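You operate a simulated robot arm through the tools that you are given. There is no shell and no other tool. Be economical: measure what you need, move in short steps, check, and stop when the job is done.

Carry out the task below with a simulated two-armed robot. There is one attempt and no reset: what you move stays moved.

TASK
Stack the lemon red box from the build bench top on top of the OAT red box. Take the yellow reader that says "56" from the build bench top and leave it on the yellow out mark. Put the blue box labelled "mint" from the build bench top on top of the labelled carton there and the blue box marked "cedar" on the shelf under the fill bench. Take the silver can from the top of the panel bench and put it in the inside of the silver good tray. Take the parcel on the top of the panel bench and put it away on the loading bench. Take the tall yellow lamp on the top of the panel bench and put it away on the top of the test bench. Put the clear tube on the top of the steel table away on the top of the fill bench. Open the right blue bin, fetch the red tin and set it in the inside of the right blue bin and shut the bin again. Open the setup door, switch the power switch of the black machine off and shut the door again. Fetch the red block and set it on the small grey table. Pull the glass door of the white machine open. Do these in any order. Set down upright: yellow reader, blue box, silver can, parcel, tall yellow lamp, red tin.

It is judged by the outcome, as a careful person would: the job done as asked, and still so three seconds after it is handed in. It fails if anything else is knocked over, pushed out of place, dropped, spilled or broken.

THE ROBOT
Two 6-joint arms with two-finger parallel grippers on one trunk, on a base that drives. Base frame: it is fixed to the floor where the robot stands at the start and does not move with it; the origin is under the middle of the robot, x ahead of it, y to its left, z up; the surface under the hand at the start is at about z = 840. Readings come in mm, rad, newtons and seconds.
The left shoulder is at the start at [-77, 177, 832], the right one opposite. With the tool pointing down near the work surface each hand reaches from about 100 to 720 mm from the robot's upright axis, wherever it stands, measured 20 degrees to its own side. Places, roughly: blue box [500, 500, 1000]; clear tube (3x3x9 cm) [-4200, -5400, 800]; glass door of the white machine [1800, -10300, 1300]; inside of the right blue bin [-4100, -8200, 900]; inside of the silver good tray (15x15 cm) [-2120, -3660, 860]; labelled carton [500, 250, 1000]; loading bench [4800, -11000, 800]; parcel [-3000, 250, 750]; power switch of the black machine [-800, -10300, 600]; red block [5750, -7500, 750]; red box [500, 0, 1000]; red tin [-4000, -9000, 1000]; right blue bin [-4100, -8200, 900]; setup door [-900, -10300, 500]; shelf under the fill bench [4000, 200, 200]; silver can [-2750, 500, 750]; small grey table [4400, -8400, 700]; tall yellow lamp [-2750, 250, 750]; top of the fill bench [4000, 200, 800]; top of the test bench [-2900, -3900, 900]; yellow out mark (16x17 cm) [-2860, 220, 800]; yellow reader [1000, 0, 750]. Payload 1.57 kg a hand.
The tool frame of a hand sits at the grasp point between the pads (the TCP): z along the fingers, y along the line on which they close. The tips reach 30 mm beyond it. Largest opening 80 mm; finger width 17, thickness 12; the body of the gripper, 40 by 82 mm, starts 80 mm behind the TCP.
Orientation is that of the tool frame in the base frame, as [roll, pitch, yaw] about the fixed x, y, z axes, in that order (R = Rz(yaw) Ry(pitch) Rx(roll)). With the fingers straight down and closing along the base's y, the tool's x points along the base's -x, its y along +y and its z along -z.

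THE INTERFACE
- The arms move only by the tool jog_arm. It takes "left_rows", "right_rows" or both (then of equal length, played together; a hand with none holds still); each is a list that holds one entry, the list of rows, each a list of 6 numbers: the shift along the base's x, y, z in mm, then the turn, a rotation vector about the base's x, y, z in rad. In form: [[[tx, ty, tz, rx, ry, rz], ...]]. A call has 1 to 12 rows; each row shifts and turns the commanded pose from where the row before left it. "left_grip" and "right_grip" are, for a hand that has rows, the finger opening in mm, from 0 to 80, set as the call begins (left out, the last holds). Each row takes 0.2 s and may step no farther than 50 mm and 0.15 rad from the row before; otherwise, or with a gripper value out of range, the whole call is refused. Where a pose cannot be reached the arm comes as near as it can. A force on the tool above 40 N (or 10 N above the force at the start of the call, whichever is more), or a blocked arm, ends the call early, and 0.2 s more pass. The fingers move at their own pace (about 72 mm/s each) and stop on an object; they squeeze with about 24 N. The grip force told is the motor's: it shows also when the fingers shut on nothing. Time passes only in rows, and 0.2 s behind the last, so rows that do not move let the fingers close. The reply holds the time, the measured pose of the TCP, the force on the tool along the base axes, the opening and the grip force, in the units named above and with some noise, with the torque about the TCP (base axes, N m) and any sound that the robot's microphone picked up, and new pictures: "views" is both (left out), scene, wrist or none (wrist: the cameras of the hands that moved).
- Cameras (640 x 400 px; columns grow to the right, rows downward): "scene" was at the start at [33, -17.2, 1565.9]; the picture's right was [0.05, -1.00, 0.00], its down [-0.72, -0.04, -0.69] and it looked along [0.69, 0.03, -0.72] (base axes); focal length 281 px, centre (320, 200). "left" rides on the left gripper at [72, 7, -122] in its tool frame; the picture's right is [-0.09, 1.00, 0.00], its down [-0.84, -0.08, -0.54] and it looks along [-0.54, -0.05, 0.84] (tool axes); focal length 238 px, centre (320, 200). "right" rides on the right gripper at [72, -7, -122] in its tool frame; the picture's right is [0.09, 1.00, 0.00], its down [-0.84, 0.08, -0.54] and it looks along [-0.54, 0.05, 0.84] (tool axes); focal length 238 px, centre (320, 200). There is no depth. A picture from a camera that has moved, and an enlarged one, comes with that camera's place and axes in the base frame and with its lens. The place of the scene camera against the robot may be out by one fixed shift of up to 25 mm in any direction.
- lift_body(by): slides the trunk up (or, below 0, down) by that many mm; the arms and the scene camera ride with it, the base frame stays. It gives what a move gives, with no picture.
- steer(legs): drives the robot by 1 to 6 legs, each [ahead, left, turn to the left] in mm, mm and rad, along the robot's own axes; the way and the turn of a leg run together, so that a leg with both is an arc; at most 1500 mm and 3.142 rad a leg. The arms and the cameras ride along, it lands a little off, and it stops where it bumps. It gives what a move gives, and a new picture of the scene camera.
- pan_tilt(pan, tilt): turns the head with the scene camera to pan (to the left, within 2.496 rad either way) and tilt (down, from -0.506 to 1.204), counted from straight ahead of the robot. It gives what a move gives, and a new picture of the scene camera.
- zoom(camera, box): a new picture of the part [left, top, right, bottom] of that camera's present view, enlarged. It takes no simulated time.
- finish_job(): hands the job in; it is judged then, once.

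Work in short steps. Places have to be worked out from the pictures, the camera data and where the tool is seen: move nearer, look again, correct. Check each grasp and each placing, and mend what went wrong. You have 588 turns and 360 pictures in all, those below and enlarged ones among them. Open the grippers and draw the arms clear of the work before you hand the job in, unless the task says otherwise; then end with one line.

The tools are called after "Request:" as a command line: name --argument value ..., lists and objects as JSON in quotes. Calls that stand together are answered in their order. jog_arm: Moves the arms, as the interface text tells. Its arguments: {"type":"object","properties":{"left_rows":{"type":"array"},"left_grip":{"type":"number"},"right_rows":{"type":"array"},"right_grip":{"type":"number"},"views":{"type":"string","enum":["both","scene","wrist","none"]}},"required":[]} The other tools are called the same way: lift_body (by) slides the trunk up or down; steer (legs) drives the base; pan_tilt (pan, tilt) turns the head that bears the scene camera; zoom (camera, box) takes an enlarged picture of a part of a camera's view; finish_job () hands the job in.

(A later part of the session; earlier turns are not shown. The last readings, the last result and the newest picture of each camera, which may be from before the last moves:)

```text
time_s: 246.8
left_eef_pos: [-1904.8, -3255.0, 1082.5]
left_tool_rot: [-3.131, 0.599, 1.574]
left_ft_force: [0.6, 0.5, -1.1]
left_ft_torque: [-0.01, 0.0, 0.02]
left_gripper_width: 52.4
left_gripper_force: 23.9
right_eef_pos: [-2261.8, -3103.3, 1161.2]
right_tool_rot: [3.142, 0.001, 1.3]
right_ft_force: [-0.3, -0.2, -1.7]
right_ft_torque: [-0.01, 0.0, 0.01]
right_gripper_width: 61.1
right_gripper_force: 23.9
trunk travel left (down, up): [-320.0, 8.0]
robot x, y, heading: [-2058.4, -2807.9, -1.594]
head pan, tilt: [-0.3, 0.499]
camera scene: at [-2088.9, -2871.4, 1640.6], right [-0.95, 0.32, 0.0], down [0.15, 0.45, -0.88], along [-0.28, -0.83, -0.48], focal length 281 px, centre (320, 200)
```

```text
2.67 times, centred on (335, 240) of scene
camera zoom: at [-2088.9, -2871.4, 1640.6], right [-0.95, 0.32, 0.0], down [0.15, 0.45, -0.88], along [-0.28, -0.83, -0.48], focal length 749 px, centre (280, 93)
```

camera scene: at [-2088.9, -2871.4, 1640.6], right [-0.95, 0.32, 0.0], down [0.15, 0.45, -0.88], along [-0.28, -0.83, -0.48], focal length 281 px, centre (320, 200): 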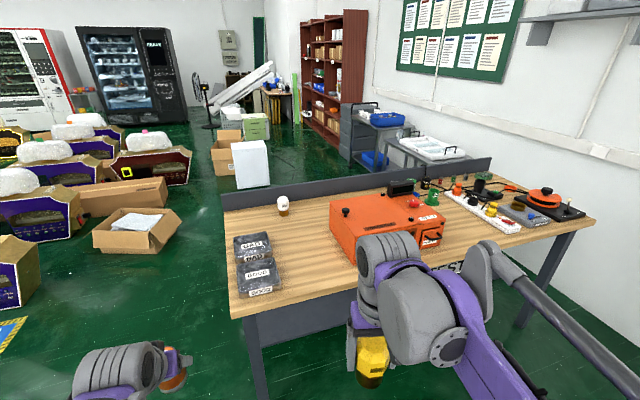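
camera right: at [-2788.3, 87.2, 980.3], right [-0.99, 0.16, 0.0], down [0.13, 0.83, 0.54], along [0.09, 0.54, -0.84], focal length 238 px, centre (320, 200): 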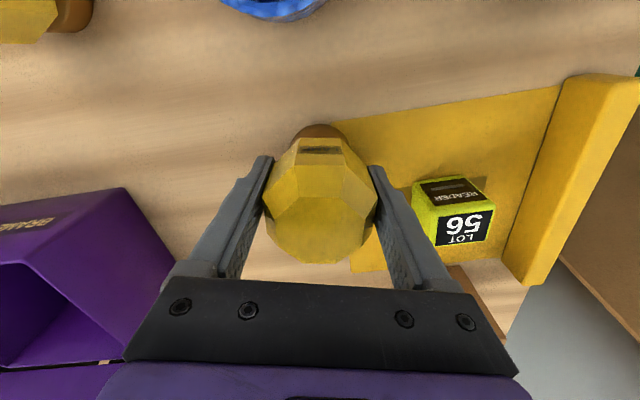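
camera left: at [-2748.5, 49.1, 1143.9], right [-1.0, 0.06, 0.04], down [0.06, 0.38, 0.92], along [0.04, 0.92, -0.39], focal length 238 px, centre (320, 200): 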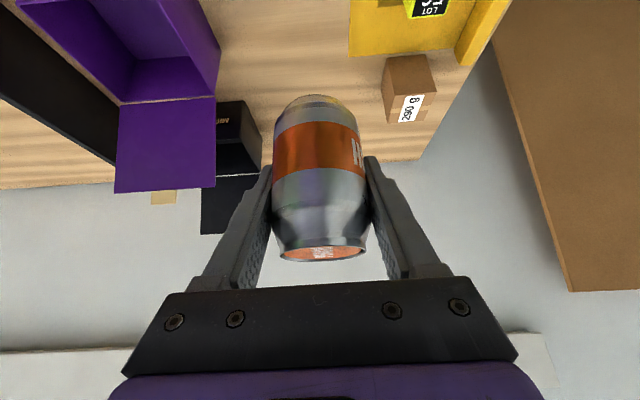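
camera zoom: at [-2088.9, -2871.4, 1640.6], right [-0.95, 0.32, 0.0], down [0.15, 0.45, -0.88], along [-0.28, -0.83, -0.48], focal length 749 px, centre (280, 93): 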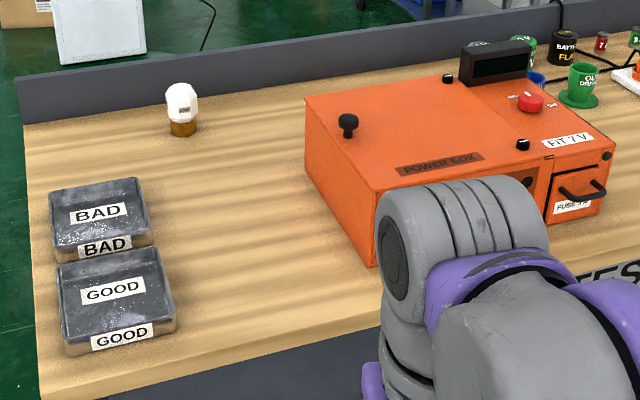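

GOOD tray centre ≈[-2122,-3715]; a free area for the lamp is near [-2350,-3720]. Drive up.

Request:
steer --legs '[[0, -160, 0.02], [340, 0, 0]]'

Request:
pan_tilt --pan 0.0 --tilt 0.75

```text
time_s: 250.7
left_eef_pos: [-2066.5, -3587.3, 1081.5]
left_tool_rot: [-3.13, 0.599, 1.581]
left_ft_force: [-0.2, 0.0, -2.2]
left_ft_torque: [-0.01, -0.01, -0.02]
left_gripper_width: 52.4
left_gripper_force: 23.4
right_eef_pos: [-2423.9, -3440.1, 1161.0]
right_tool_rot: [3.14, 0.001, 1.307]
right_ft_force: [-0.2, 0.7, -0.4]
right_ft_torque: [-0.02, 0.01, 0.01]
right_gripper_width: 61.0
right_gripper_force: 24.5
trunk travel left (down, up): [-320.0, 8.0]
robot x, y, heading: [-2216.5, -3142.6, -1.586]
head pan, tilt: [-0.3, 0.499]
camera scene: at [-2252.5, -3206.2, 1640.4], right [-0.95, 0.31, 0.0], down [0.15, 0.45, -0.88], along [-0.27, -0.84, -0.48], focal length 281 px, centre (320, 200)
```

scene: 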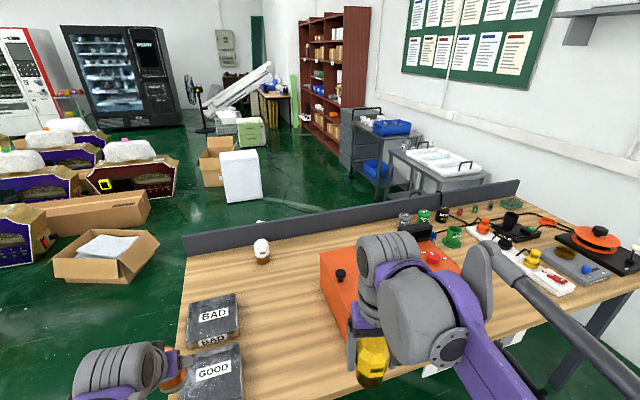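

```text
time_s: 251.4
left_eef_pos: [-2066.6, -3588.2, 1082.6]
left_tool_rot: [-3.132, 0.598, 1.581]
left_ft_force: [-0.3, 0.4, -1.2]
left_ft_torque: [-0.03, 0.01, 0.02]
left_gripper_width: 52.2
left_gripper_force: 23.7
right_eef_pos: [-2424.1, -3441.3, 1160.0]
right_tool_rot: [-3.141, 0.001, 1.308]
right_ft_force: [0.2, -0.4, -1.9]
right_ft_torque: [0.0, 0.03, 0.02]
right_gripper_width: 60.8
right_gripper_force: 23.8
trunk travel left (down, up): [-320.0, 8.0]
robot x, y, heading: [-2221.1, -3142.5, -1.587]
head pan, tilt: [0.0, 0.75]
camera scene: at [-2225.6, -3203.2, 1618.7], right [-1.0, 0.02, 0.0], down [0.01, 0.68, -0.73], along [-0.01, -0.73, -0.68], focal length 281 px, centre (320, 200)
```

scene: 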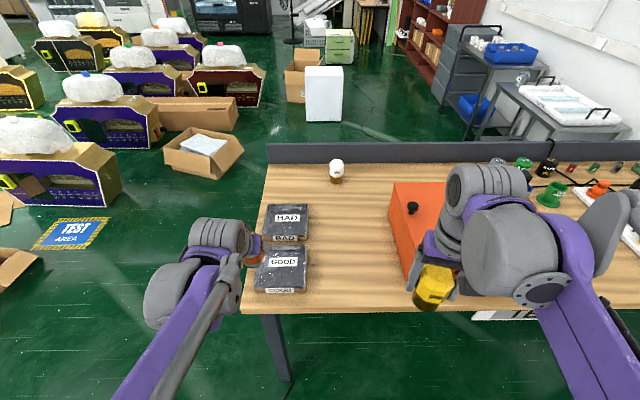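

Move the lamp to above the free area and view.

Request:
jog_arm --right_rows '[[[12, -45, 0, 0, 0, 0.13], [12, -45, 0, 0, 0, 0.13], [12, -45, 0, 0, 0, 0], [12, -45, 0, 0, 0, 0], [12, -45, 0, 0, 0, 0], [12, -45, 0, 0, 0, 0], [0, 0, -45, 0, 0, 0], [0, 0, -45, 0, 0, 0], [0, 0, 0, 0, 0, 0]]]'

```text
time_s: 253.4
left_eef_pos: [-2065.8, -3588.3, 1083.0]
left_tool_rot: [-3.131, 0.598, 1.58]
left_ft_force: [-1.2, 0.1, -2.0]
left_ft_torque: [-0.04, -0.03, -0.04]
left_gripper_width: 52.3
left_gripper_force: 24.5
right_eef_pos: [-2352.4, -3706.7, 1070.8]
right_tool_rot: [3.141, 0.002, 1.568]
right_ft_force: [0.0, -0.1, -2.0]
right_ft_torque: [0.0, 0.0, 0.0]
right_gripper_width: 61.1
right_gripper_force: 24.0
trunk travel left (down, up): [-320.0, 8.0]
robot x, y, heading: [-2220.2, -3141.3, -1.584]
head pan, tilt: [0.0, 0.75]
camera scene: at [-2225.4, -3203.3, 1618.7], right [-1.0, 0.01, 0.0], down [0.01, 0.68, -0.73], along [-0.01, -0.73, -0.68], focal length 281 px, centre (320, 200)
camera right: at [-2358.1, -3635.8, 1191.1], right [1.0, 0.09, 0.0], down [0.07, -0.84, 0.54], along [0.05, -0.54, -0.84], focal length 238 px, centre (320, 200)
```

scene: 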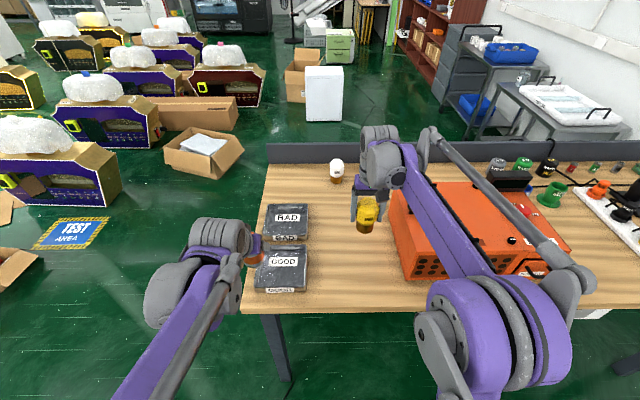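
right: 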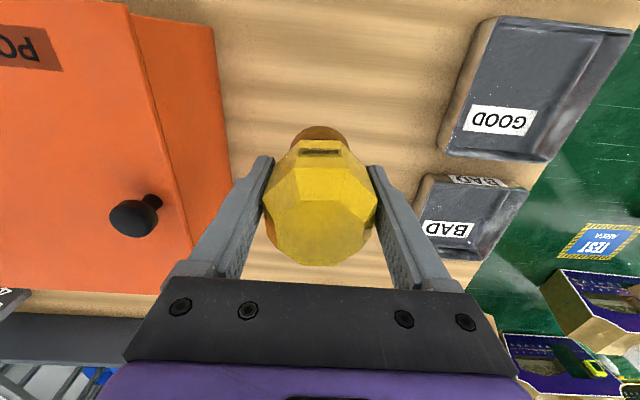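

Clear spot. Lower the lamp to contact.

Request:
jog_arm --right_rows '[[[0, 0, -45, 0, 0, 0], [0, 0, -45, 0, 0, 0], [0, 0, -35, 0, 0, 0], [0, 0, -15, 0, 0, 0], [0, 0, -3, 0, 0, 0], [0, 0, -3, 0, 0, 0], [0, 0, -3, 0, 0, 0], [0, 0, -3, 0, 0, 0], [0, 0, -3, 0, 0, 0], [0, 0, -3, 0, 0, 0], [0, 0, -3, 0, 0, 0], [0, 0, -3, 0, 0, 0]]]' --views "wrist"

```text
time_s: 256.1
left_eef_pos: [-2066.0, -3587.3, 1083.6]
left_tool_rot: [-3.131, 0.599, 1.581]
left_ft_force: [-0.1, -1.0, -1.4]
left_ft_torque: [-0.01, 0.0, 0.02]
left_gripper_width: 52.5
left_gripper_force: 24.2
right_eef_pos: [-2352.9, -3707.3, 908.4]
right_tool_rot: [-3.141, 0.003, 1.567]
right_ft_force: [-1.2, 0.0, 22.2]
right_ft_torque: [-0.09, 0.04, 0.03]
right_gripper_width: 60.8
right_gripper_force: 23.3
trunk travel left (down, up): [-320.0, 8.0]
robot x, y, heading: [-2217.4, -3142.6, -1.581]
head pan, tilt: [0.0, 0.75]
camera right: at [-2357.2, -3636.4, 1029.3], right [1.0, 0.09, 0.0], down [0.07, -0.84, 0.54], along [0.05, -0.54, -0.84], focal length 238 px, centre (320, 200)
```

right: 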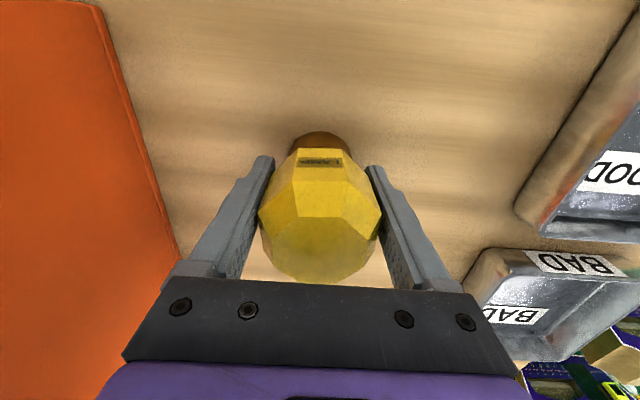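

Contact (22 N). Ease and release.

Request:
jog_arm --right_rows '[[[0, 0, 1.5, 0, 0, 0], [0, 0, 0, 0, 0, 0]]]' --views "none"

Request:
jog_arm --right_rows '[[[0, 0, 0, 0, 0, 0], [0, 0, 0, 0, 0, 0], [0, 0, 25, 0, 0, 0], [0, 0, 45, 0, 0, 0], [0, 0, 45, 0, 0, 0], [0, 0, 45, 0, 0, 0], [0, 0, 0, 0, 0, 0]]]' --right_grip 80 --views "wrist"

```text
time_s: 256.6
left_eef_pos: [-2065.6, -3586.7, 1082.5]
left_tool_rot: [-3.131, 0.602, 1.579]
left_ft_force: [0.0, 0.3, -2.1]
left_ft_torque: [-0.04, 0.0, 0.01]
left_gripper_width: 52.1
left_gripper_force: 24.4
right_eef_pos: [-2349.9, -3709.0, 909.1]
right_tool_rot: [3.141, 0.002, 1.567]
right_ft_force: [0.1, 3.2, 10.2]
right_ft_torque: [-0.05, 0.06, -0.07]
right_gripper_width: 61.4
right_gripper_force: 23.9
trunk travel left (down, up): [-320.0, 8.0]
robot x, y, heading: [-2222.2, -3141.1, -1.58]
head pan, tilt: [0.0, 0.75]
```

```text
time_s: 258.2
left_eef_pos: [-2065.7, -3587.9, 1082.0]
left_tool_rot: [-3.131, 0.599, 1.58]
left_ft_force: [-0.9, -0.2, -1.7]
left_ft_torque: [0.01, 0.03, 0.01]
left_gripper_width: 52.1
left_gripper_force: 23.7
right_eef_pos: [-2352.9, -3710.1, 1066.7]
right_tool_rot: [-3.141, 0.002, 1.568]
right_ft_force: [0.0, 0.0, -0.4]
right_ft_torque: [-0.01, 0.0, -0.02]
right_gripper_width: 80.1
right_gripper_force: 0.0
trunk travel left (down, up): [-320.0, 8.0]
robot x, y, heading: [-2220.2, -3141.0, -1.587]
head pan, tilt: [0.0, 0.75]
camera right: at [-2358.9, -3638.8, 1188.2], right [1.0, 0.09, 0.0], down [0.07, -0.84, 0.54], along [0.05, -0.54, -0.84], focal length 238 px, centre (320, 200)
```

right: 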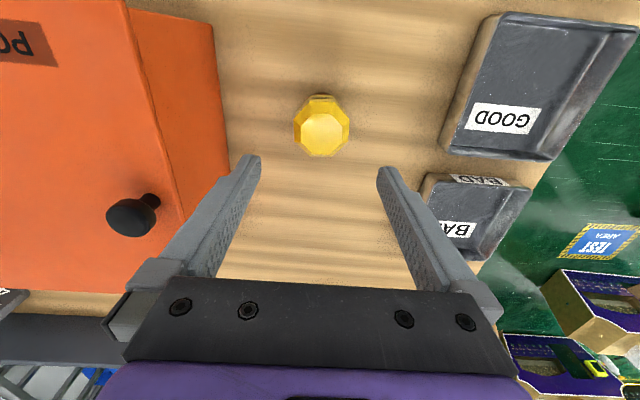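

Lamp stands upright. Retract the right hand and look with the left wrist camera for the tray.

Request:
jog_arm --right_rows '[[[0, 45, 20, 0, 0, 0], [0, 45, 20, 0, 0, 0], [-10, 45, 0, 0, 0, 0], [-10, 45, 0, 0, 0, 0], [-10, 45, 0, 0, 0, 0], [-10, 45, 0, 0, 0, 0]]]' --left_rows '[[[-10, 20, 0, 0, 0, 0], [-10, 20, 0, 0, 0, 0], [-10, 20, 0, 0, 0, 0], [-10, 20, 0, 0, 0, 0], [-10, 20, 0, 0, 0, 0], [0, 0, 0, 0, 0, 0]]]'

```text
time_s: 259.6
left_eef_pos: [-2117.5, -3486.1, 1083.7]
left_tool_rot: [-3.13, 0.6, 1.579]
left_ft_force: [0.1, 0.6, -1.2]
left_ft_torque: [-0.03, -0.02, -0.02]
left_gripper_width: 52.7
left_gripper_force: 23.9
right_eef_pos: [-2392.3, -3440.6, 1107.6]
right_tool_rot: [-3.142, 0.002, 1.568]
right_ft_force: [0.3, 0.7, 0.2]
right_ft_torque: [-0.03, -0.02, -0.01]
right_gripper_width: 80.1
right_gripper_force: 0.0
trunk travel left (down, up): [-320.0, 8.0]
robot x, y, heading: [-2218.9, -3140.7, -1.586]
head pan, tilt: [0.0, 0.75]
camera scene: at [-2225.8, -3201.3, 1618.6], right [-1.0, 0.01, 0.0], down [0.01, 0.68, -0.73], along [-0.01, -0.73, -0.68], focal length 281 px, centre (320, 200)
camera right: at [-2398.1, -3368.2, 1228.4], right [1.0, 0.09, 0.0], down [0.07, -0.84, 0.54], along [0.05, -0.54, -0.84], focal length 238 px, centre (320, 200)
camera left: at [-2110.8, -3359.2, 1144.9], right [1.0, -0.07, 0.04], down [-0.07, -0.38, 0.92], along [-0.05, -0.92, -0.39], focal length 238 px, centre (320, 200)
```

scene: 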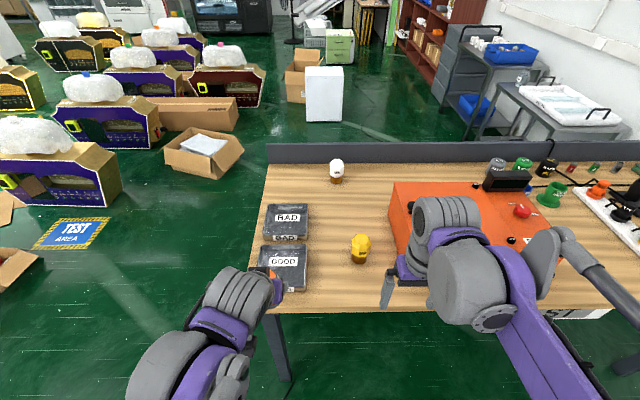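
right: 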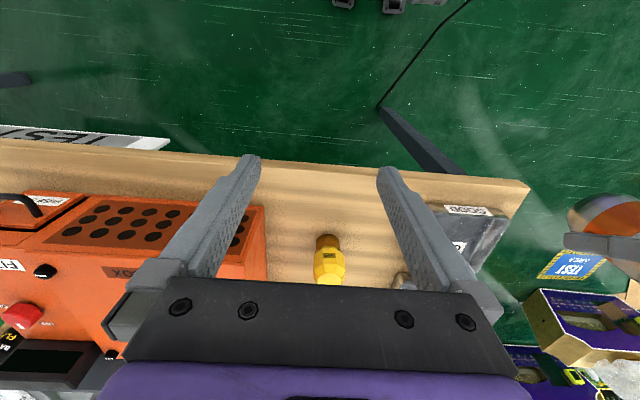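
left: 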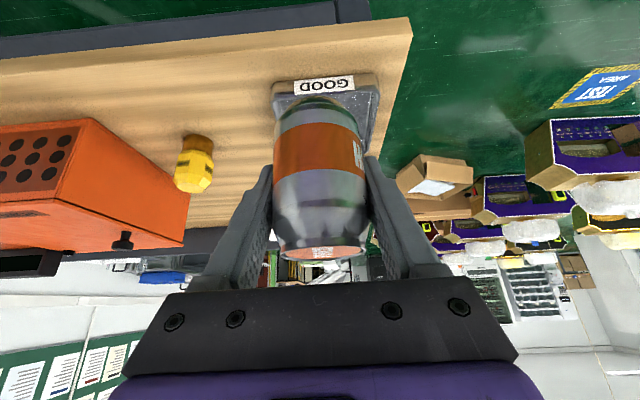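

GOOD tray centre ≈[-2108,-3675]. Move the can above it.

Request:
jog_arm --left_rows '[[[2, -45, 0, 0, 0, 0], [2, -45, 0, 0, 0, 0], [3, -45, 0, 0, 0, 0], [3, -45, 0, 0, 0, 0], [0, -9, -30, 0, 0, 0], [0, 0, -45, 0, 0, 0], [0, 0, -35, 0, 0, 0], [0, 0, 0, 0, 0, 0]]]'

```text
time_s: 261.4
left_eef_pos: [-2107.4, -3677.0, 971.0]
left_tool_rot: [-3.131, 0.6, 1.579]
left_ft_force: [0.0, -0.8, -1.6]
left_ft_torque: [-0.02, 0.0, 0.01]
left_gripper_width: 52.1
left_gripper_force: 23.9
right_eef_pos: [-2391.7, -3441.5, 1107.6]
right_tool_rot: [-3.142, 0.003, 1.568]
right_ft_force: [-0.2, 0.0, 0.4]
right_ft_torque: [-0.02, -0.01, 0.04]
right_gripper_width: 80.2
right_gripper_force: 0.1
trunk travel left (down, up): [-320.0, 8.0]
robot x, y, heading: [-2219.3, -3145.6, -1.585]
head pan, tilt: [0.0, 0.75]
camera scene: at [-2225.5, -3202.5, 1618.6], right [-1.0, 0.01, 0.0], down [0.01, 0.68, -0.73], along [-0.01, -0.73, -0.68], focal length 281 px, centre (320, 200)
camera left: at [-2100.7, -3550.7, 1032.8], right [1.0, -0.07, 0.04], down [-0.07, -0.39, 0.92], along [-0.05, -0.92, -0.39], focal length 238 px, centre (320, 200)
```

scene: 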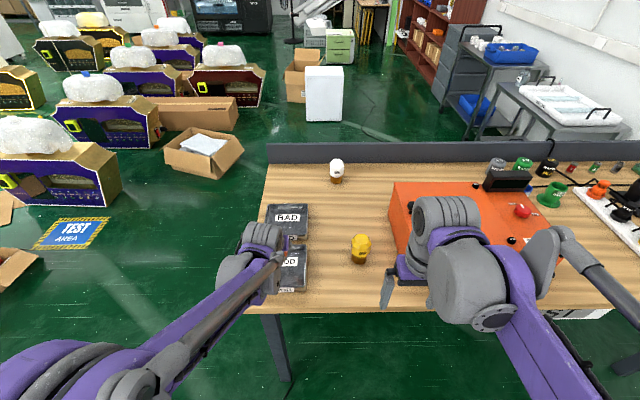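
left: 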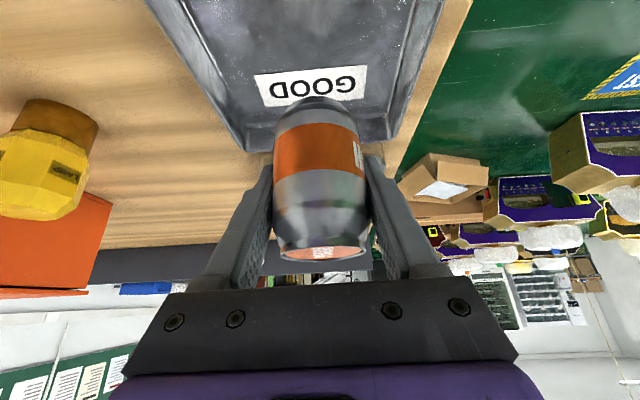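

Shift 20 mm deeper to centre it, and lower to contact.

Request:
jog_arm --left_rows '[[[-2, -18, -25, 0, 0, 0], [0, 0, -30, 0, 0, 0], [0, 0, -6, 0, 0, 0], [0, 0, -3, 0, 0, 0], [0, 0, -3, 0, 0, 0], [0, 0, -3, 0, 0, 0], [0, 0, -3, 0, 0, 0], [0, 0, -3, 0, 0, 0], [0, 0, -3, 0, 0, 0]]]' --views "wrist"

```text
time_s: 263.4
left_eef_pos: [-2108.2, -3694.6, 895.2]
left_tool_rot: [-3.132, 0.602, 1.578]
left_ft_force: [-3.2, 1.4, 20.8]
left_ft_torque: [0.08, -0.3, 0.05]
left_gripper_width: 52.0
left_gripper_force: 23.7
right_eef_pos: [-2392.6, -3439.2, 1108.6]
right_tool_rot: [3.14, 0.004, 1.567]
right_ft_force: [-0.5, 0.1, 0.0]
right_ft_torque: [0.02, -0.01, 0.04]
right_gripper_width: 80.3
right_gripper_force: 0.1
trunk travel left (down, up): [-320.0, 8.0]
robot x, y, heading: [-2218.0, -3144.2, -1.587]
head pan, tilt: [0.0, 0.75]
camera left: at [-2102.0, -3566.9, 955.1], right [1.0, -0.07, 0.04], down [-0.07, -0.38, 0.92], along [-0.05, -0.92, -0.39], focal length 238 px, centre (320, 200)
```

left: 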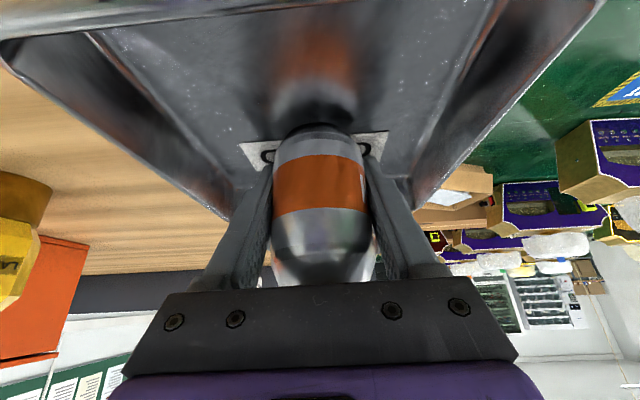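

Contact. Ease and release, then retreat along the tool axis.

Request:
jog_arm --left_rows '[[[0, 0, 1.5, 0, 0, 0], [0, 0, 0, 0, 0, 0]]]' --views "none"

Request:
jog_arm --left_rows '[[[0, 0, 0, 0, 0, 0], [0, 0, 0, 0, 0, 0], [0, 14, 21, 0, 0, 0], [0, 20, 30, 0, 0, 0], [0, 25, 37, 0, 0, 0], [0, 25, 37, 0, 0, 0], [0, 25, 37, 0, 0, 0], [0, 0, 0, 0, 0, 0]]]' --left_grip 80 --views "wrist"

```text
time_s: 264.1
left_eef_pos: [-2107.6, -3694.8, 894.5]
left_tool_rot: [-3.131, 0.596, 1.579]
left_ft_force: [0.4, 0.2, -2.9]
left_ft_torque: [-0.03, -0.01, -0.01]
left_gripper_width: 52.2
left_gripper_force: 24.1
right_eef_pos: [-2392.7, -3442.8, 1107.7]
right_tool_rot: [-3.141, 0.0, 1.567]
right_ft_force: [0.6, -1.0, 0.0]
right_ft_torque: [0.02, -0.01, -0.01]
right_gripper_width: 79.9
right_gripper_force: 0.0
trunk travel left (down, up): [-320.0, 8.0]
robot x, y, heading: [-2220.7, -3141.9, -1.588]
head pan, tilt: [0.0, 0.75]
```

```text
time_s: 265.9
left_eef_pos: [-2107.6, -3587.8, 1057.7]
left_tool_rot: [-3.131, 0.599, 1.58]
left_ft_force: [0.1, -0.2, -0.6]
left_ft_torque: [0.02, 0.03, 0.0]
left_gripper_width: 79.8
left_gripper_force: 0.1
right_eef_pos: [-2391.8, -3442.9, 1107.7]
right_tool_rot: [-3.141, 0.002, 1.568]
right_ft_force: [-0.2, -0.4, 0.0]
right_ft_torque: [0.0, 0.0, 0.02]
right_gripper_width: 80.1
right_gripper_force: 0.0
trunk travel left (down, up): [-320.0, 8.0]
robot x, y, heading: [-2216.3, -3140.3, -1.588]
head pan, tilt: [0.0, 0.75]
camera left: at [-2101.3, -3460.8, 1118.9], right [1.0, -0.07, 0.04], down [-0.07, -0.39, 0.92], along [-0.05, -0.92, -0.39], focal length 238 px, centre (320, 200)
```

left: 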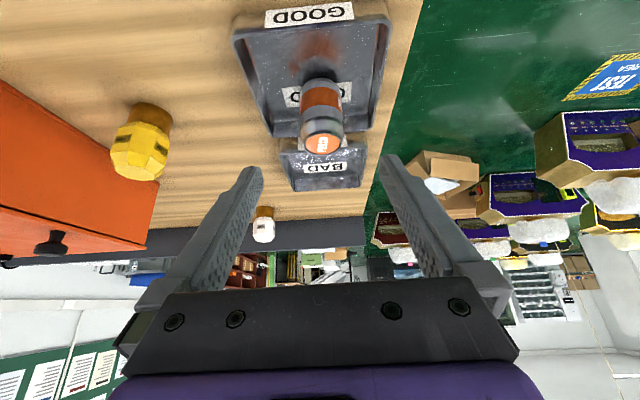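

Can upright in the GOOD tray. Straighten the left tool and retract, then drive round the test bench's east end toward the steel table.

Request:
jog_arm --left_rows '[[[0, 40, 10, 0.1, 0, 0], [0, 40, 10, 0.1, 0, 0], [0, 40, 10, 0.1, 0, 0], [0, 40, 10, 0.1, 0, 0], [0, 20, 0, 0.1, 0, 0], [0, 0, 0, 0.1, 0, 0]]]' --views "none"

Request:
steer --legs '[[-230, 0, 0.015], [0, 850, 0], [1500, 0, 0], [300, 0, 0]]'

Request:
pan_tilt --pan -1.0 --tilt 0.35

```text
time_s: 267.2
left_eef_pos: [-2108.7, -3407.0, 1099.5]
left_tool_rot: [-3.137, -0.004, 1.577]
left_ft_force: [-0.2, -0.2, 0.4]
left_ft_torque: [0.01, 0.03, 0.0]
left_gripper_width: 80.1
left_gripper_force: 0.1
right_eef_pos: [-2392.9, -3442.7, 1106.9]
right_tool_rot: [-3.142, 0.002, 1.569]
right_ft_force: [-0.3, -0.3, -0.5]
right_ft_torque: [0.01, 0.02, 0.02]
right_gripper_width: 79.8
right_gripper_force: 0.2
trunk travel left (down, up): [-320.0, 8.0]
robot x, y, heading: [-2216.7, -3142.5, -1.58]
head pan, tilt: [0.0, 0.75]
```

```text
time_s: 285.2
left_eef_pos: [-1217.1, -4996.4, 1097.1]
left_tool_rot: [-3.136, 0.002, 1.625]
left_ft_force: [-0.7, 0.4, -0.1]
left_ft_torque: [-0.01, 0.01, 0.01]
left_gripper_width: 80.1
left_gripper_force: 0.1
right_eef_pos: [-1497.8, -5044.7, 1107.5]
right_tool_rot: [-3.141, 0.003, 1.615]
right_ft_force: [0.1, 0.3, -0.5]
right_ft_torque: [-0.02, 0.04, 0.01]
right_gripper_width: 80.1
right_gripper_force: 0.0
trunk travel left (down, up): [-320.0, 8.0]
robot x, y, heading: [-1340.7, -4733.8, -1.537]
head pan, tilt: [0.0, 0.75]
camera scene: at [-1343.9, -4798.5, 1618.4], right [-1.0, -0.03, 0.0], down [-0.02, 0.68, -0.73], along [0.02, -0.73, -0.68], focal length 281 px, centre (320, 200)
```

scene: 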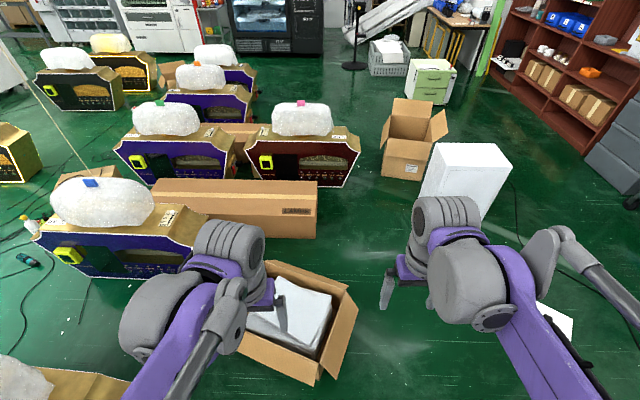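

```text
time_s: 286.5
left_eef_pos: [-1215.6, -4997.6, 1097.6]
left_tool_rot: [-3.137, 0.001, 1.624]
left_ft_force: [0.1, 0.3, -0.2]
left_ft_torque: [-0.01, 0.0, 0.0]
left_gripper_width: 80.1
left_gripper_force: 0.0
right_eef_pos: [-1499.4, -5046.6, 1107.7]
right_tool_rot: [-3.141, 0.003, 1.614]
right_ft_force: [1.1, -0.8, -0.1]
right_ft_torque: [0.01, 0.01, -0.01]
right_gripper_width: 80.0
right_gripper_force: 0.0
trunk travel left (down, up): [-320.0, 8.0]
robot x, y, heading: [-1340.2, -4738.8, -1.539]
head pan, tilt: [-1.0, 0.351]
camera scene: at [-1423.2, -4769.2, 1654.2], right [-0.57, 0.82, 0.0], down [0.28, 0.2, -0.94], along [-0.77, -0.53, -0.34], focal length 281 px, centre (320, 200)
```

scene: 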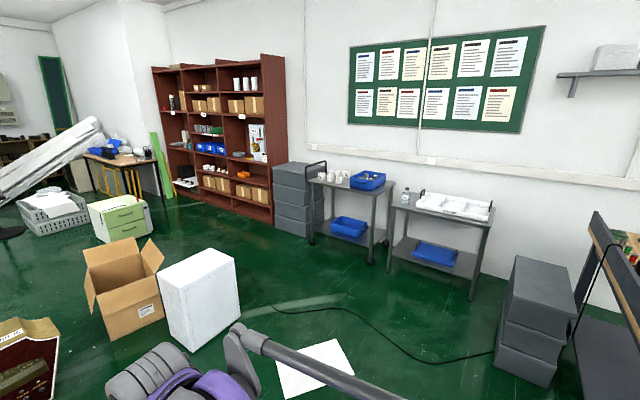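

Zoom in on the steel tables.

Request:
zoom --camera "scene" --box '[290, 150, 510, 300]'

```text
2.67 times, centred on (400, 225) of scene
camera zoom: at [-1423.2, -4769.2, 1654.2], right [-0.57, 0.82, 0.0], down [0.28, 0.2, -0.94], along [-0.77, -0.53, -0.34], focal length 749 px, centre (107, 133)
```

zoom: 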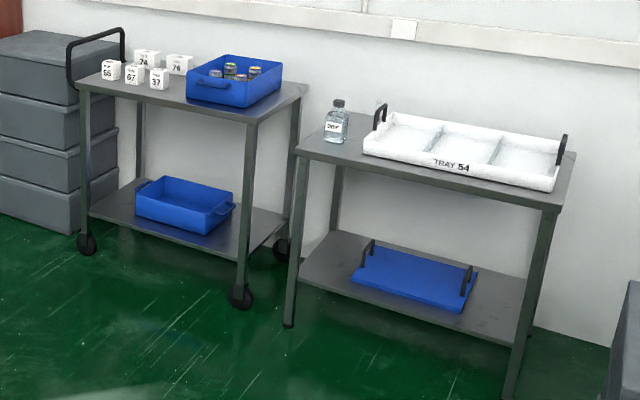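

The steel table's front is along x≈-3820, y −4830…−5570. Drive west toward it.

Request:
steer --legs '[[0, 0, -1.605], [1500, 200, 0], [300, 100, 0]]'

Request:
pan_tilt --pan 0.1 --tilt 0.5

```text
refused: leg 2 is longer than a leg can be; nothing moved
```

```text
time_s: 287.8
left_eef_pos: [-1215.7, -4997.2, 1098.1]
left_tool_rot: [-3.137, 0.001, 1.626]
left_ft_force: [0.2, -0.1, 0.4]
left_ft_torque: [-0.02, -0.02, 0.04]
left_gripper_width: 80.4
left_gripper_force: 0.0
right_eef_pos: [-1498.6, -5045.0, 1107.0]
right_tool_rot: [3.141, 0.001, 1.614]
right_ft_force: [0.0, 1.2, 0.0]
right_ft_torque: [-0.01, 0.0, -0.01]
right_gripper_width: 80.1
right_gripper_force: 0.0
trunk travel left (down, up): [-320.0, 8.0]
robot x, y, heading: [-1335.6, -4738.5, -1.539]
head pan, tilt: [0.099, 0.499]
camera scene: at [-1334.6, -4806.4, 1640.6], right [-0.99, -0.13, 0.0], down [-0.06, 0.47, -0.88], along [0.12, -0.87, -0.48], focal length 281 px, centre (320, 200)
```

scene: 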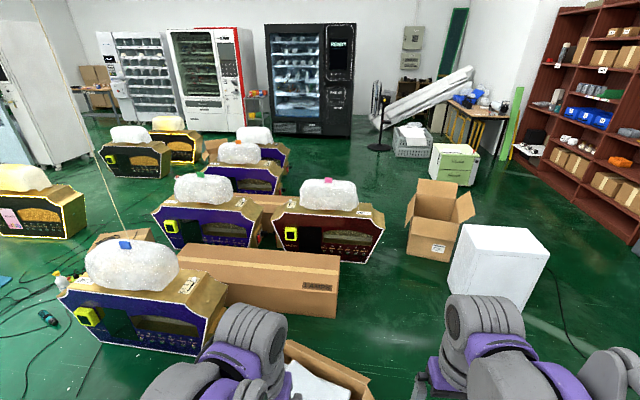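

Leg lengths need splitting; retry.

Request:
steer --legs '[[0, 0, -1.605], [1400, 200, 0], [500, 80, 0]]'

```text
time_s: 301.1
left_eef_pos: [-3447.2, -5252.8, 1097.8]
left_tool_rot: [-3.136, 0.002, 0.087]
left_ft_force: [0.1, -0.6, 0.5]
left_ft_torque: [0.01, 0.02, 0.03]
left_gripper_width: 79.9
left_gripper_force: 0.1
right_eef_pos: [-3504.0, -4974.0, 1107.3]
right_tool_rot: [3.142, 0.002, 0.073]
right_ft_force: [-0.5, -0.6, 1.2]
right_ft_torque: [0.0, -0.02, 0.01]
right_gripper_width: 80.0
right_gripper_force: 0.0
trunk travel left (down, up): [-320.0, 8.0]
robot x, y, heading: [-3192.4, -5123.1, -3.08]
head pan, tilt: [0.099, 0.499]
camera scene: at [-3245.2, -5156.6, 1640.5], right [-0.16, 0.99, 0.0], down [0.47, 0.08, -0.88], along [-0.87, -0.14, -0.48], focal length 281 px, centre (320, 200)
```

scene: 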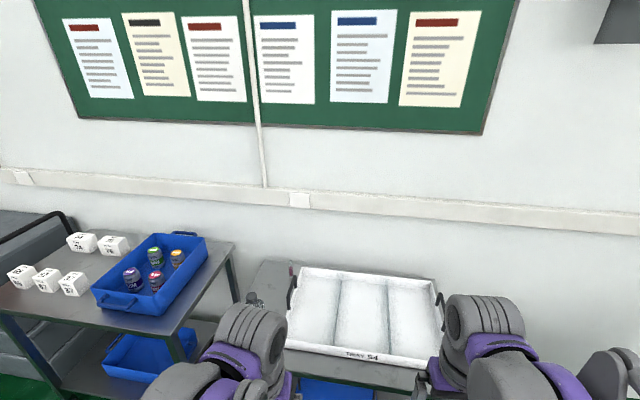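

Look down more.

Request:
pan_tilt --pan 0.1 --tilt 0.85

Request:
zoom --camera "scene" --box '[200, 120, 360, 240]'

```text
time_s: 302.0
left_eef_pos: [-3448.0, -5252.6, 1097.0]
left_tool_rot: [-3.136, 0.0, 0.086]
left_ft_force: [-0.8, -0.6, -0.7]
left_ft_torque: [0.0, -0.02, -0.01]
left_gripper_width: 80.0
left_gripper_force: 0.1
right_eef_pos: [-3504.4, -4974.0, 1108.1]
right_tool_rot: [3.14, 0.003, 0.072]
right_ft_force: [0.3, -0.2, 0.3]
right_ft_torque: [-0.04, 0.0, -0.01]
right_gripper_width: 79.7
right_gripper_force: 0.1
trunk travel left (down, up): [-320.0, 8.0]
robot x, y, heading: [-3192.4, -5123.8, -3.074]
head pan, tilt: [0.099, 0.85]
camera scene: at [-3232.9, -5154.5, 1610.7], right [-0.16, 0.99, 0.0], down [0.74, 0.12, -0.66], along [-0.65, -0.11, -0.75], focal length 281 px, centre (320, 200)
```

scene: 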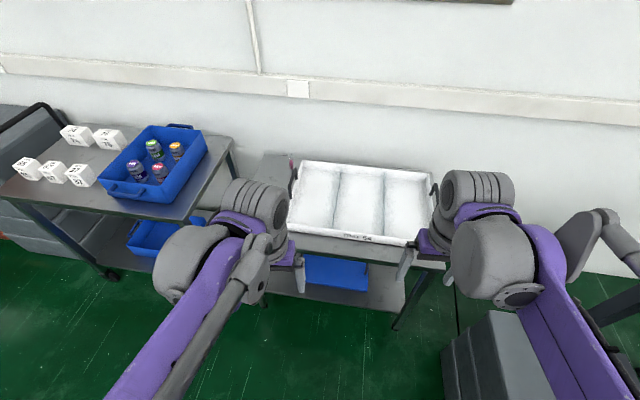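

```text
3.33 times, centred on (280, 180) of scene
camera zoom: at [-3232.9, -5154.5, 1610.7], right [-0.16, 0.99, 0.0], down [0.74, 0.12, -0.66], along [-0.65, -0.11, -0.75], focal length 936 px, centre (453, 267)
```

zoom: 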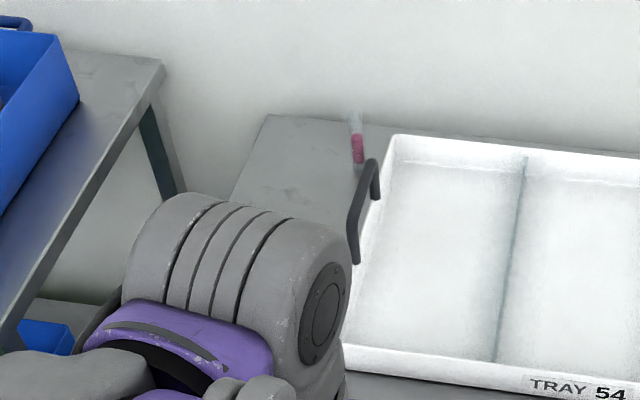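

A clear tube with pink liquid stands at ≈[-4067,-5415], beside the tray's handle. Drive ahead 280 mm and bring the left hand over.

Request:
steer --legs '[[280, 0, -0.06]]'

Request:
jog_arm --left_rows '[[[-35, -30, 0, 0, 0, 0], [-35, -30, 0, 0, 0, 0], [-35, -30, 0, 0, 0, 0], [-35, -30, 0, 0, 0, 0], [-35, -20, 0, 0, 0, 0], [-10, -10, -30, 0, 0, 0], [0, 0, 0, 0, 0, 0]]]'

```text
time_s: 304.0
left_eef_pos: [-3738.2, -5246.7, 1097.4]
left_tool_rot: [-3.136, 0.001, 0.025]
left_ft_force: [-0.7, -0.8, 0.3]
left_ft_torque: [-0.04, 0.04, 0.02]
left_gripper_width: 79.9
left_gripper_force: 0.0
right_eef_pos: [-3778.4, -4964.4, 1108.4]
right_tool_rot: [3.141, 0.002, 0.014]
right_ft_force: [-0.5, -0.2, -0.5]
right_ft_torque: [0.0, 0.0, 0.02]
right_gripper_width: 79.9
right_gripper_force: 0.1
trunk travel left (down, up): [-320.0, 8.0]
robot x, y, heading: [-3476.1, -5131.5, -3.139]
head pan, tilt: [0.099, 0.85]
camera scene: at [-3516.7, -5162.2, 1610.4], right [-0.1, 0.99, 0.0], down [0.75, 0.08, -0.66], along [-0.66, -0.07, -0.75], focal length 281 px, centre (320, 200)
```

scene: 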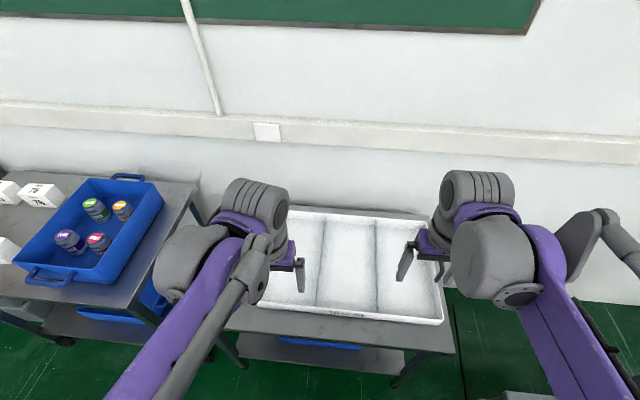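

```text
time_s: 305.6
left_eef_pos: [-3926.2, -5396.3, 1070.0]
left_tool_rot: [-3.136, 0.001, 0.026]
left_ft_force: [0.6, -0.3, 0.7]
left_ft_torque: [0.01, 0.01, -0.01]
left_gripper_width: 80.0
left_gripper_force: 0.1
right_eef_pos: [-3777.1, -4965.2, 1107.4]
right_tool_rot: [3.141, 0.002, 0.015]
right_ft_force: [0.1, 0.2, -0.3]
right_ft_torque: [-0.03, -0.03, -0.01]
right_gripper_width: 80.0
right_gripper_force: 0.0
trunk travel left (down, up): [-320.0, 8.0]
robot x, y, heading: [-3474.6, -5133.3, -3.14]
head pan, tilt: [0.099, 0.85]
camera scene: at [-3517.0, -5161.9, 1610.6], right [-0.1, 0.99, 0.0], down [0.75, 0.08, -0.66], along [-0.66, -0.07, -0.75], focal length 281 px, centre (320, 200)
camera left: at [-3855.1, -5402.6, 1193.6], right [-0.07, -1.0, -0.01], down [-0.84, 0.05, 0.54], along [-0.54, 0.04, -0.84], focal length 238 px, centre (320, 200)
```

scene: 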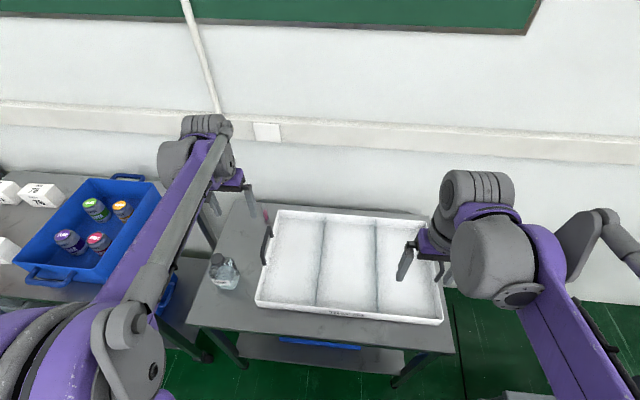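
left: 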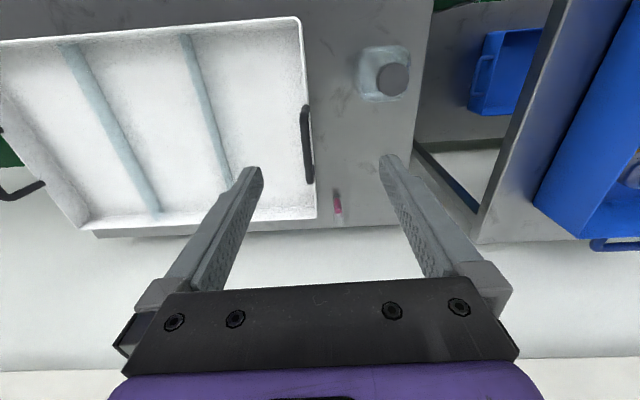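

Zoom on the tube.

Request:
zoom --camera "left" --box '[290, 160, 390, 250]'

```text
4.44 times, centred on (340, 205) of left
camera zoom: at [-3855.1, -5402.6, 1193.6], right [-0.07, -1.0, -0.01], down [-0.84, 0.05, 0.54], along [-0.54, 0.04, -0.84], focal length 1059 px, centre (231, 178)
```

zoom: 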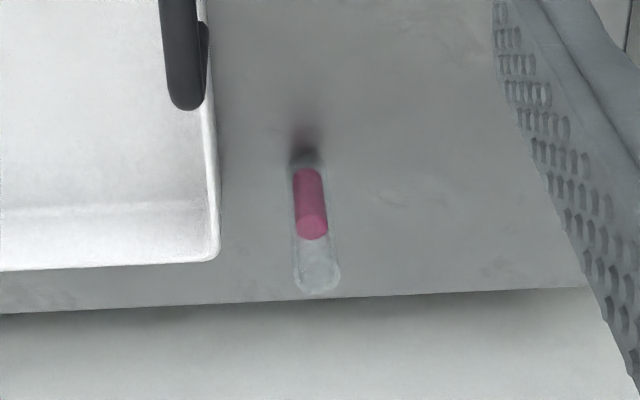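

Geometry gives the table at z≈737 and the tube at ≈[-4145,-5419]. Move the base 90 mm closer, then position the hand with a narrower opening.

Request:
steer --legs '[[90, 0, 0]]'

Request:
jog_arm --left_rows '[[[-40, -8, -10, 0, 0, 0], [-40, -8, -25, 0, 0, 0], [-25, -5, -40, 0, 0, 0], [0, 0, -45, 0, 0, 0], [0, 0, -40, 0, 0, 0], [0, 0, 0, 0, 0, 0]]]' --left_grip 44

```text
time_s: 306.7
left_eef_pos: [-4014.5, -5395.8, 1071.2]
left_tool_rot: [-3.136, -0.002, 0.024]
left_ft_force: [-0.8, 1.4, 0.5]
left_ft_torque: [0.0, 0.01, -0.01]
left_gripper_width: 79.9
left_gripper_force: 0.1
right_eef_pos: [-3867.0, -4965.6, 1106.9]
right_tool_rot: [-3.141, 0.001, 0.012]
right_ft_force: [-1.1, 0.8, 0.1]
right_ft_torque: [0.01, -0.05, 0.0]
right_gripper_width: 80.2
right_gripper_force: 0.1
trunk travel left (down, up): [-320.0, 8.0]
robot x, y, heading: [-3567.3, -5132.6, -3.139]
head pan, tilt: [0.099, 0.85]
camera scene: at [-3605.3, -5162.5, 1610.3], right [-0.1, 0.99, 0.0], down [0.75, 0.08, -0.66], along [-0.66, -0.07, -0.75], focal length 281 px, centre (320, 200)
```

scene: 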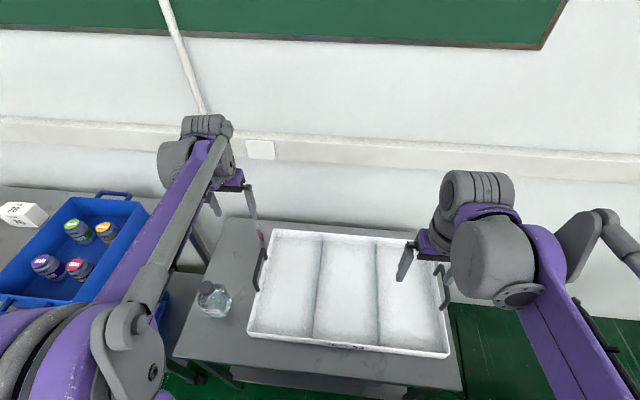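

```text
time_s: 308.1
left_eef_pos: [-4119.3, -5416.7, 912.0]
left_tool_rot: [-3.136, 0.001, 0.024]
left_ft_force: [-0.6, -0.4, 0.9]
left_ft_torque: [0.03, 0.02, 0.02]
left_gripper_width: 44.0
left_gripper_force: 0.1
right_eef_pos: [-3866.8, -4965.0, 1107.1]
right_tool_rot: [3.141, 0.002, 0.015]
right_ft_force: [-0.2, 1.7, 0.1]
right_ft_torque: [-0.01, -0.03, -0.02]
right_gripper_width: 80.0
right_gripper_force: 0.1
trunk travel left (down, up): [-320.0, 8.0]
robot x, y, heading: [-3564.2, -5128.8, -3.139]
head pan, tilt: [0.099, 0.85]
camera scene: at [-3605.6, -5162.3, 1610.6], right [-0.1, 0.99, 0.0], down [0.75, 0.08, -0.66], along [-0.66, -0.07, -0.75], focal length 281 px, centre (320, 200)
camera left: at [-4047.1, -5423.8, 1034.6], right [-0.07, -1.0, -0.01], down [-0.84, 0.05, 0.54], along [-0.54, 0.04, -0.84], focal length 238 px, centre (320, 200)
```

scene: 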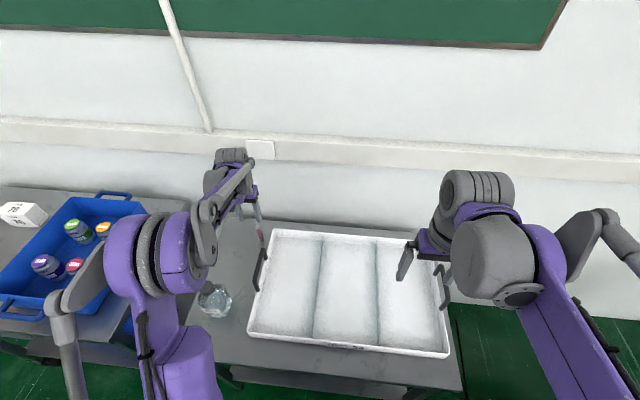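
left: 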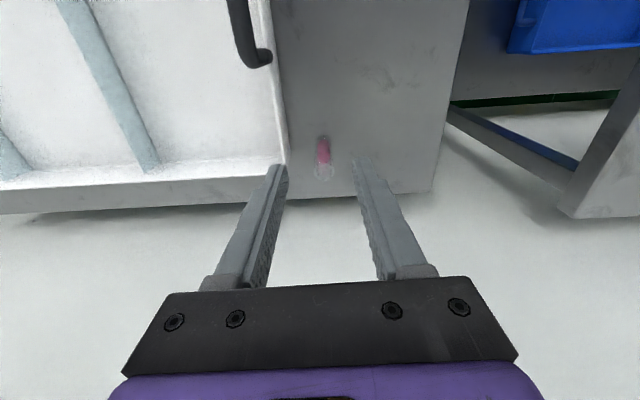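

Tube at ≈[-4149,-5420]. Shift over it and descend.

Request:
jog_arm --left_rows '[[[-30, -5, 0, 0, 0, -0.024], [0, 0, -40, 0, 0, 0], [0, 0, 0, 0, 0, 0]]]' --left_grip 42 --views "wrist"

```text
time_s: 308.9
left_eef_pos: [-4149.1, -5423.2, 873.6]
left_tool_rot: [-3.136, 0.001, 0.0]
left_ft_force: [0.5, -0.1, 0.0]
left_ft_torque: [0.0, 0.02, -0.04]
left_gripper_width: 41.9
left_gripper_force: 0.1
right_eef_pos: [-3869.0, -4964.6, 1107.6]
right_tool_rot: [-3.14, 0.001, 0.014]
right_ft_force: [-0.3, 0.0, -0.7]
right_ft_torque: [-0.01, -0.01, 0.03]
right_gripper_width: 80.1
right_gripper_force: 0.0
trunk travel left (down, up): [-320.0, 8.0]
robot x, y, heading: [-3566.7, -5132.5, -3.144]
head pan, tilt: [0.099, 0.85]
camera left: at [-4078.2, -5431.7, 996.2], right [-0.09, -1.0, -0.01], down [-0.84, 0.07, 0.54], along [-0.54, 0.05, -0.84], focal length 238 px, centre (320, 200)
```

left: 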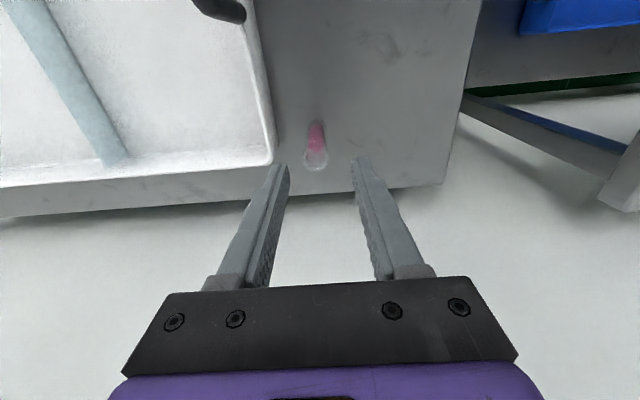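

Aligned within 2 mm. Descend and close.

Request:
jog_arm --left_rows '[[[0, 1, -42, 0, 0, 0], [0, 0, -40, 0, 0, 0], [0, 0, 0, 0, 0, 0]]]' --views "none"

Request:
jog_arm --left_rows '[[[0, 0, 0, 0, 0, 0], [0, 0, 0, 0, 0, 0], [0, 0, 0, 0, 0, 0]]]' --left_grip 0 --views "wrist"

```text
time_s: 309.7
left_eef_pos: [-4150.9, -5422.6, 789.6]
left_tool_rot: [-3.136, 0.0, 0.001]
left_ft_force: [0.7, -0.1, 0.8]
left_ft_torque: [0.0, 0.01, 0.0]
left_gripper_width: 42.0
left_gripper_force: 0.0
right_eef_pos: [-3866.6, -4964.8, 1107.8]
right_tool_rot: [3.141, 0.001, 0.014]
right_ft_force: [0.3, -0.6, 0.2]
right_ft_torque: [0.01, 0.0, 0.02]
right_gripper_width: 80.0
right_gripper_force: 0.0
trunk travel left (down, up): [-320.0, 8.0]
robot x, y, heading: [-3562.5, -5133.6, -3.133]
head pan, tilt: [0.099, 0.85]
```

```text
time_s: 310.5
left_eef_pos: [-4149.3, -5421.2, 790.2]
left_tool_rot: [-3.136, 0.0, 0.002]
left_ft_force: [0.0, -0.2, 1.1]
left_ft_torque: [-0.05, -0.04, 0.03]
left_gripper_width: 20.1
left_gripper_force: 24.2
right_eef_pos: [-3867.7, -4965.0, 1107.7]
right_tool_rot: [3.141, 0.002, 0.014]
right_ft_force: [0.2, 0.2, -0.2]
right_ft_torque: [-0.01, 0.02, 0.02]
right_gripper_width: 80.1
right_gripper_force: 0.1
trunk travel left (down, up): [-320.0, 8.0]
robot x, y, heading: [-3560.9, -5132.8, -3.133]
head pan, tilt: [0.099, 0.85]
camera left: at [-4078.3, -5430.4, 912.9], right [-0.09, -1.0, -0.01], down [-0.84, 0.07, 0.54], along [-0.54, 0.05, -0.84], focal length 238 px, centre (320, 200)
```

left: 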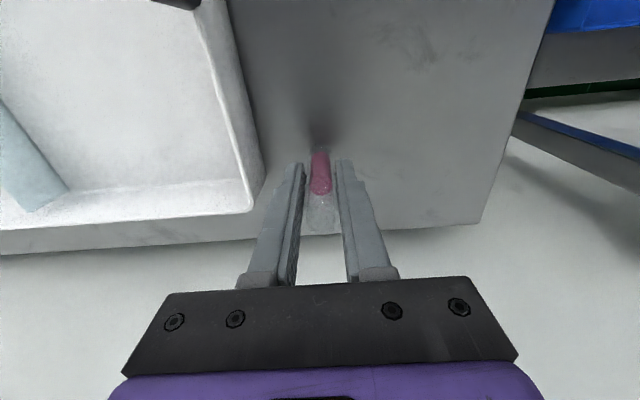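

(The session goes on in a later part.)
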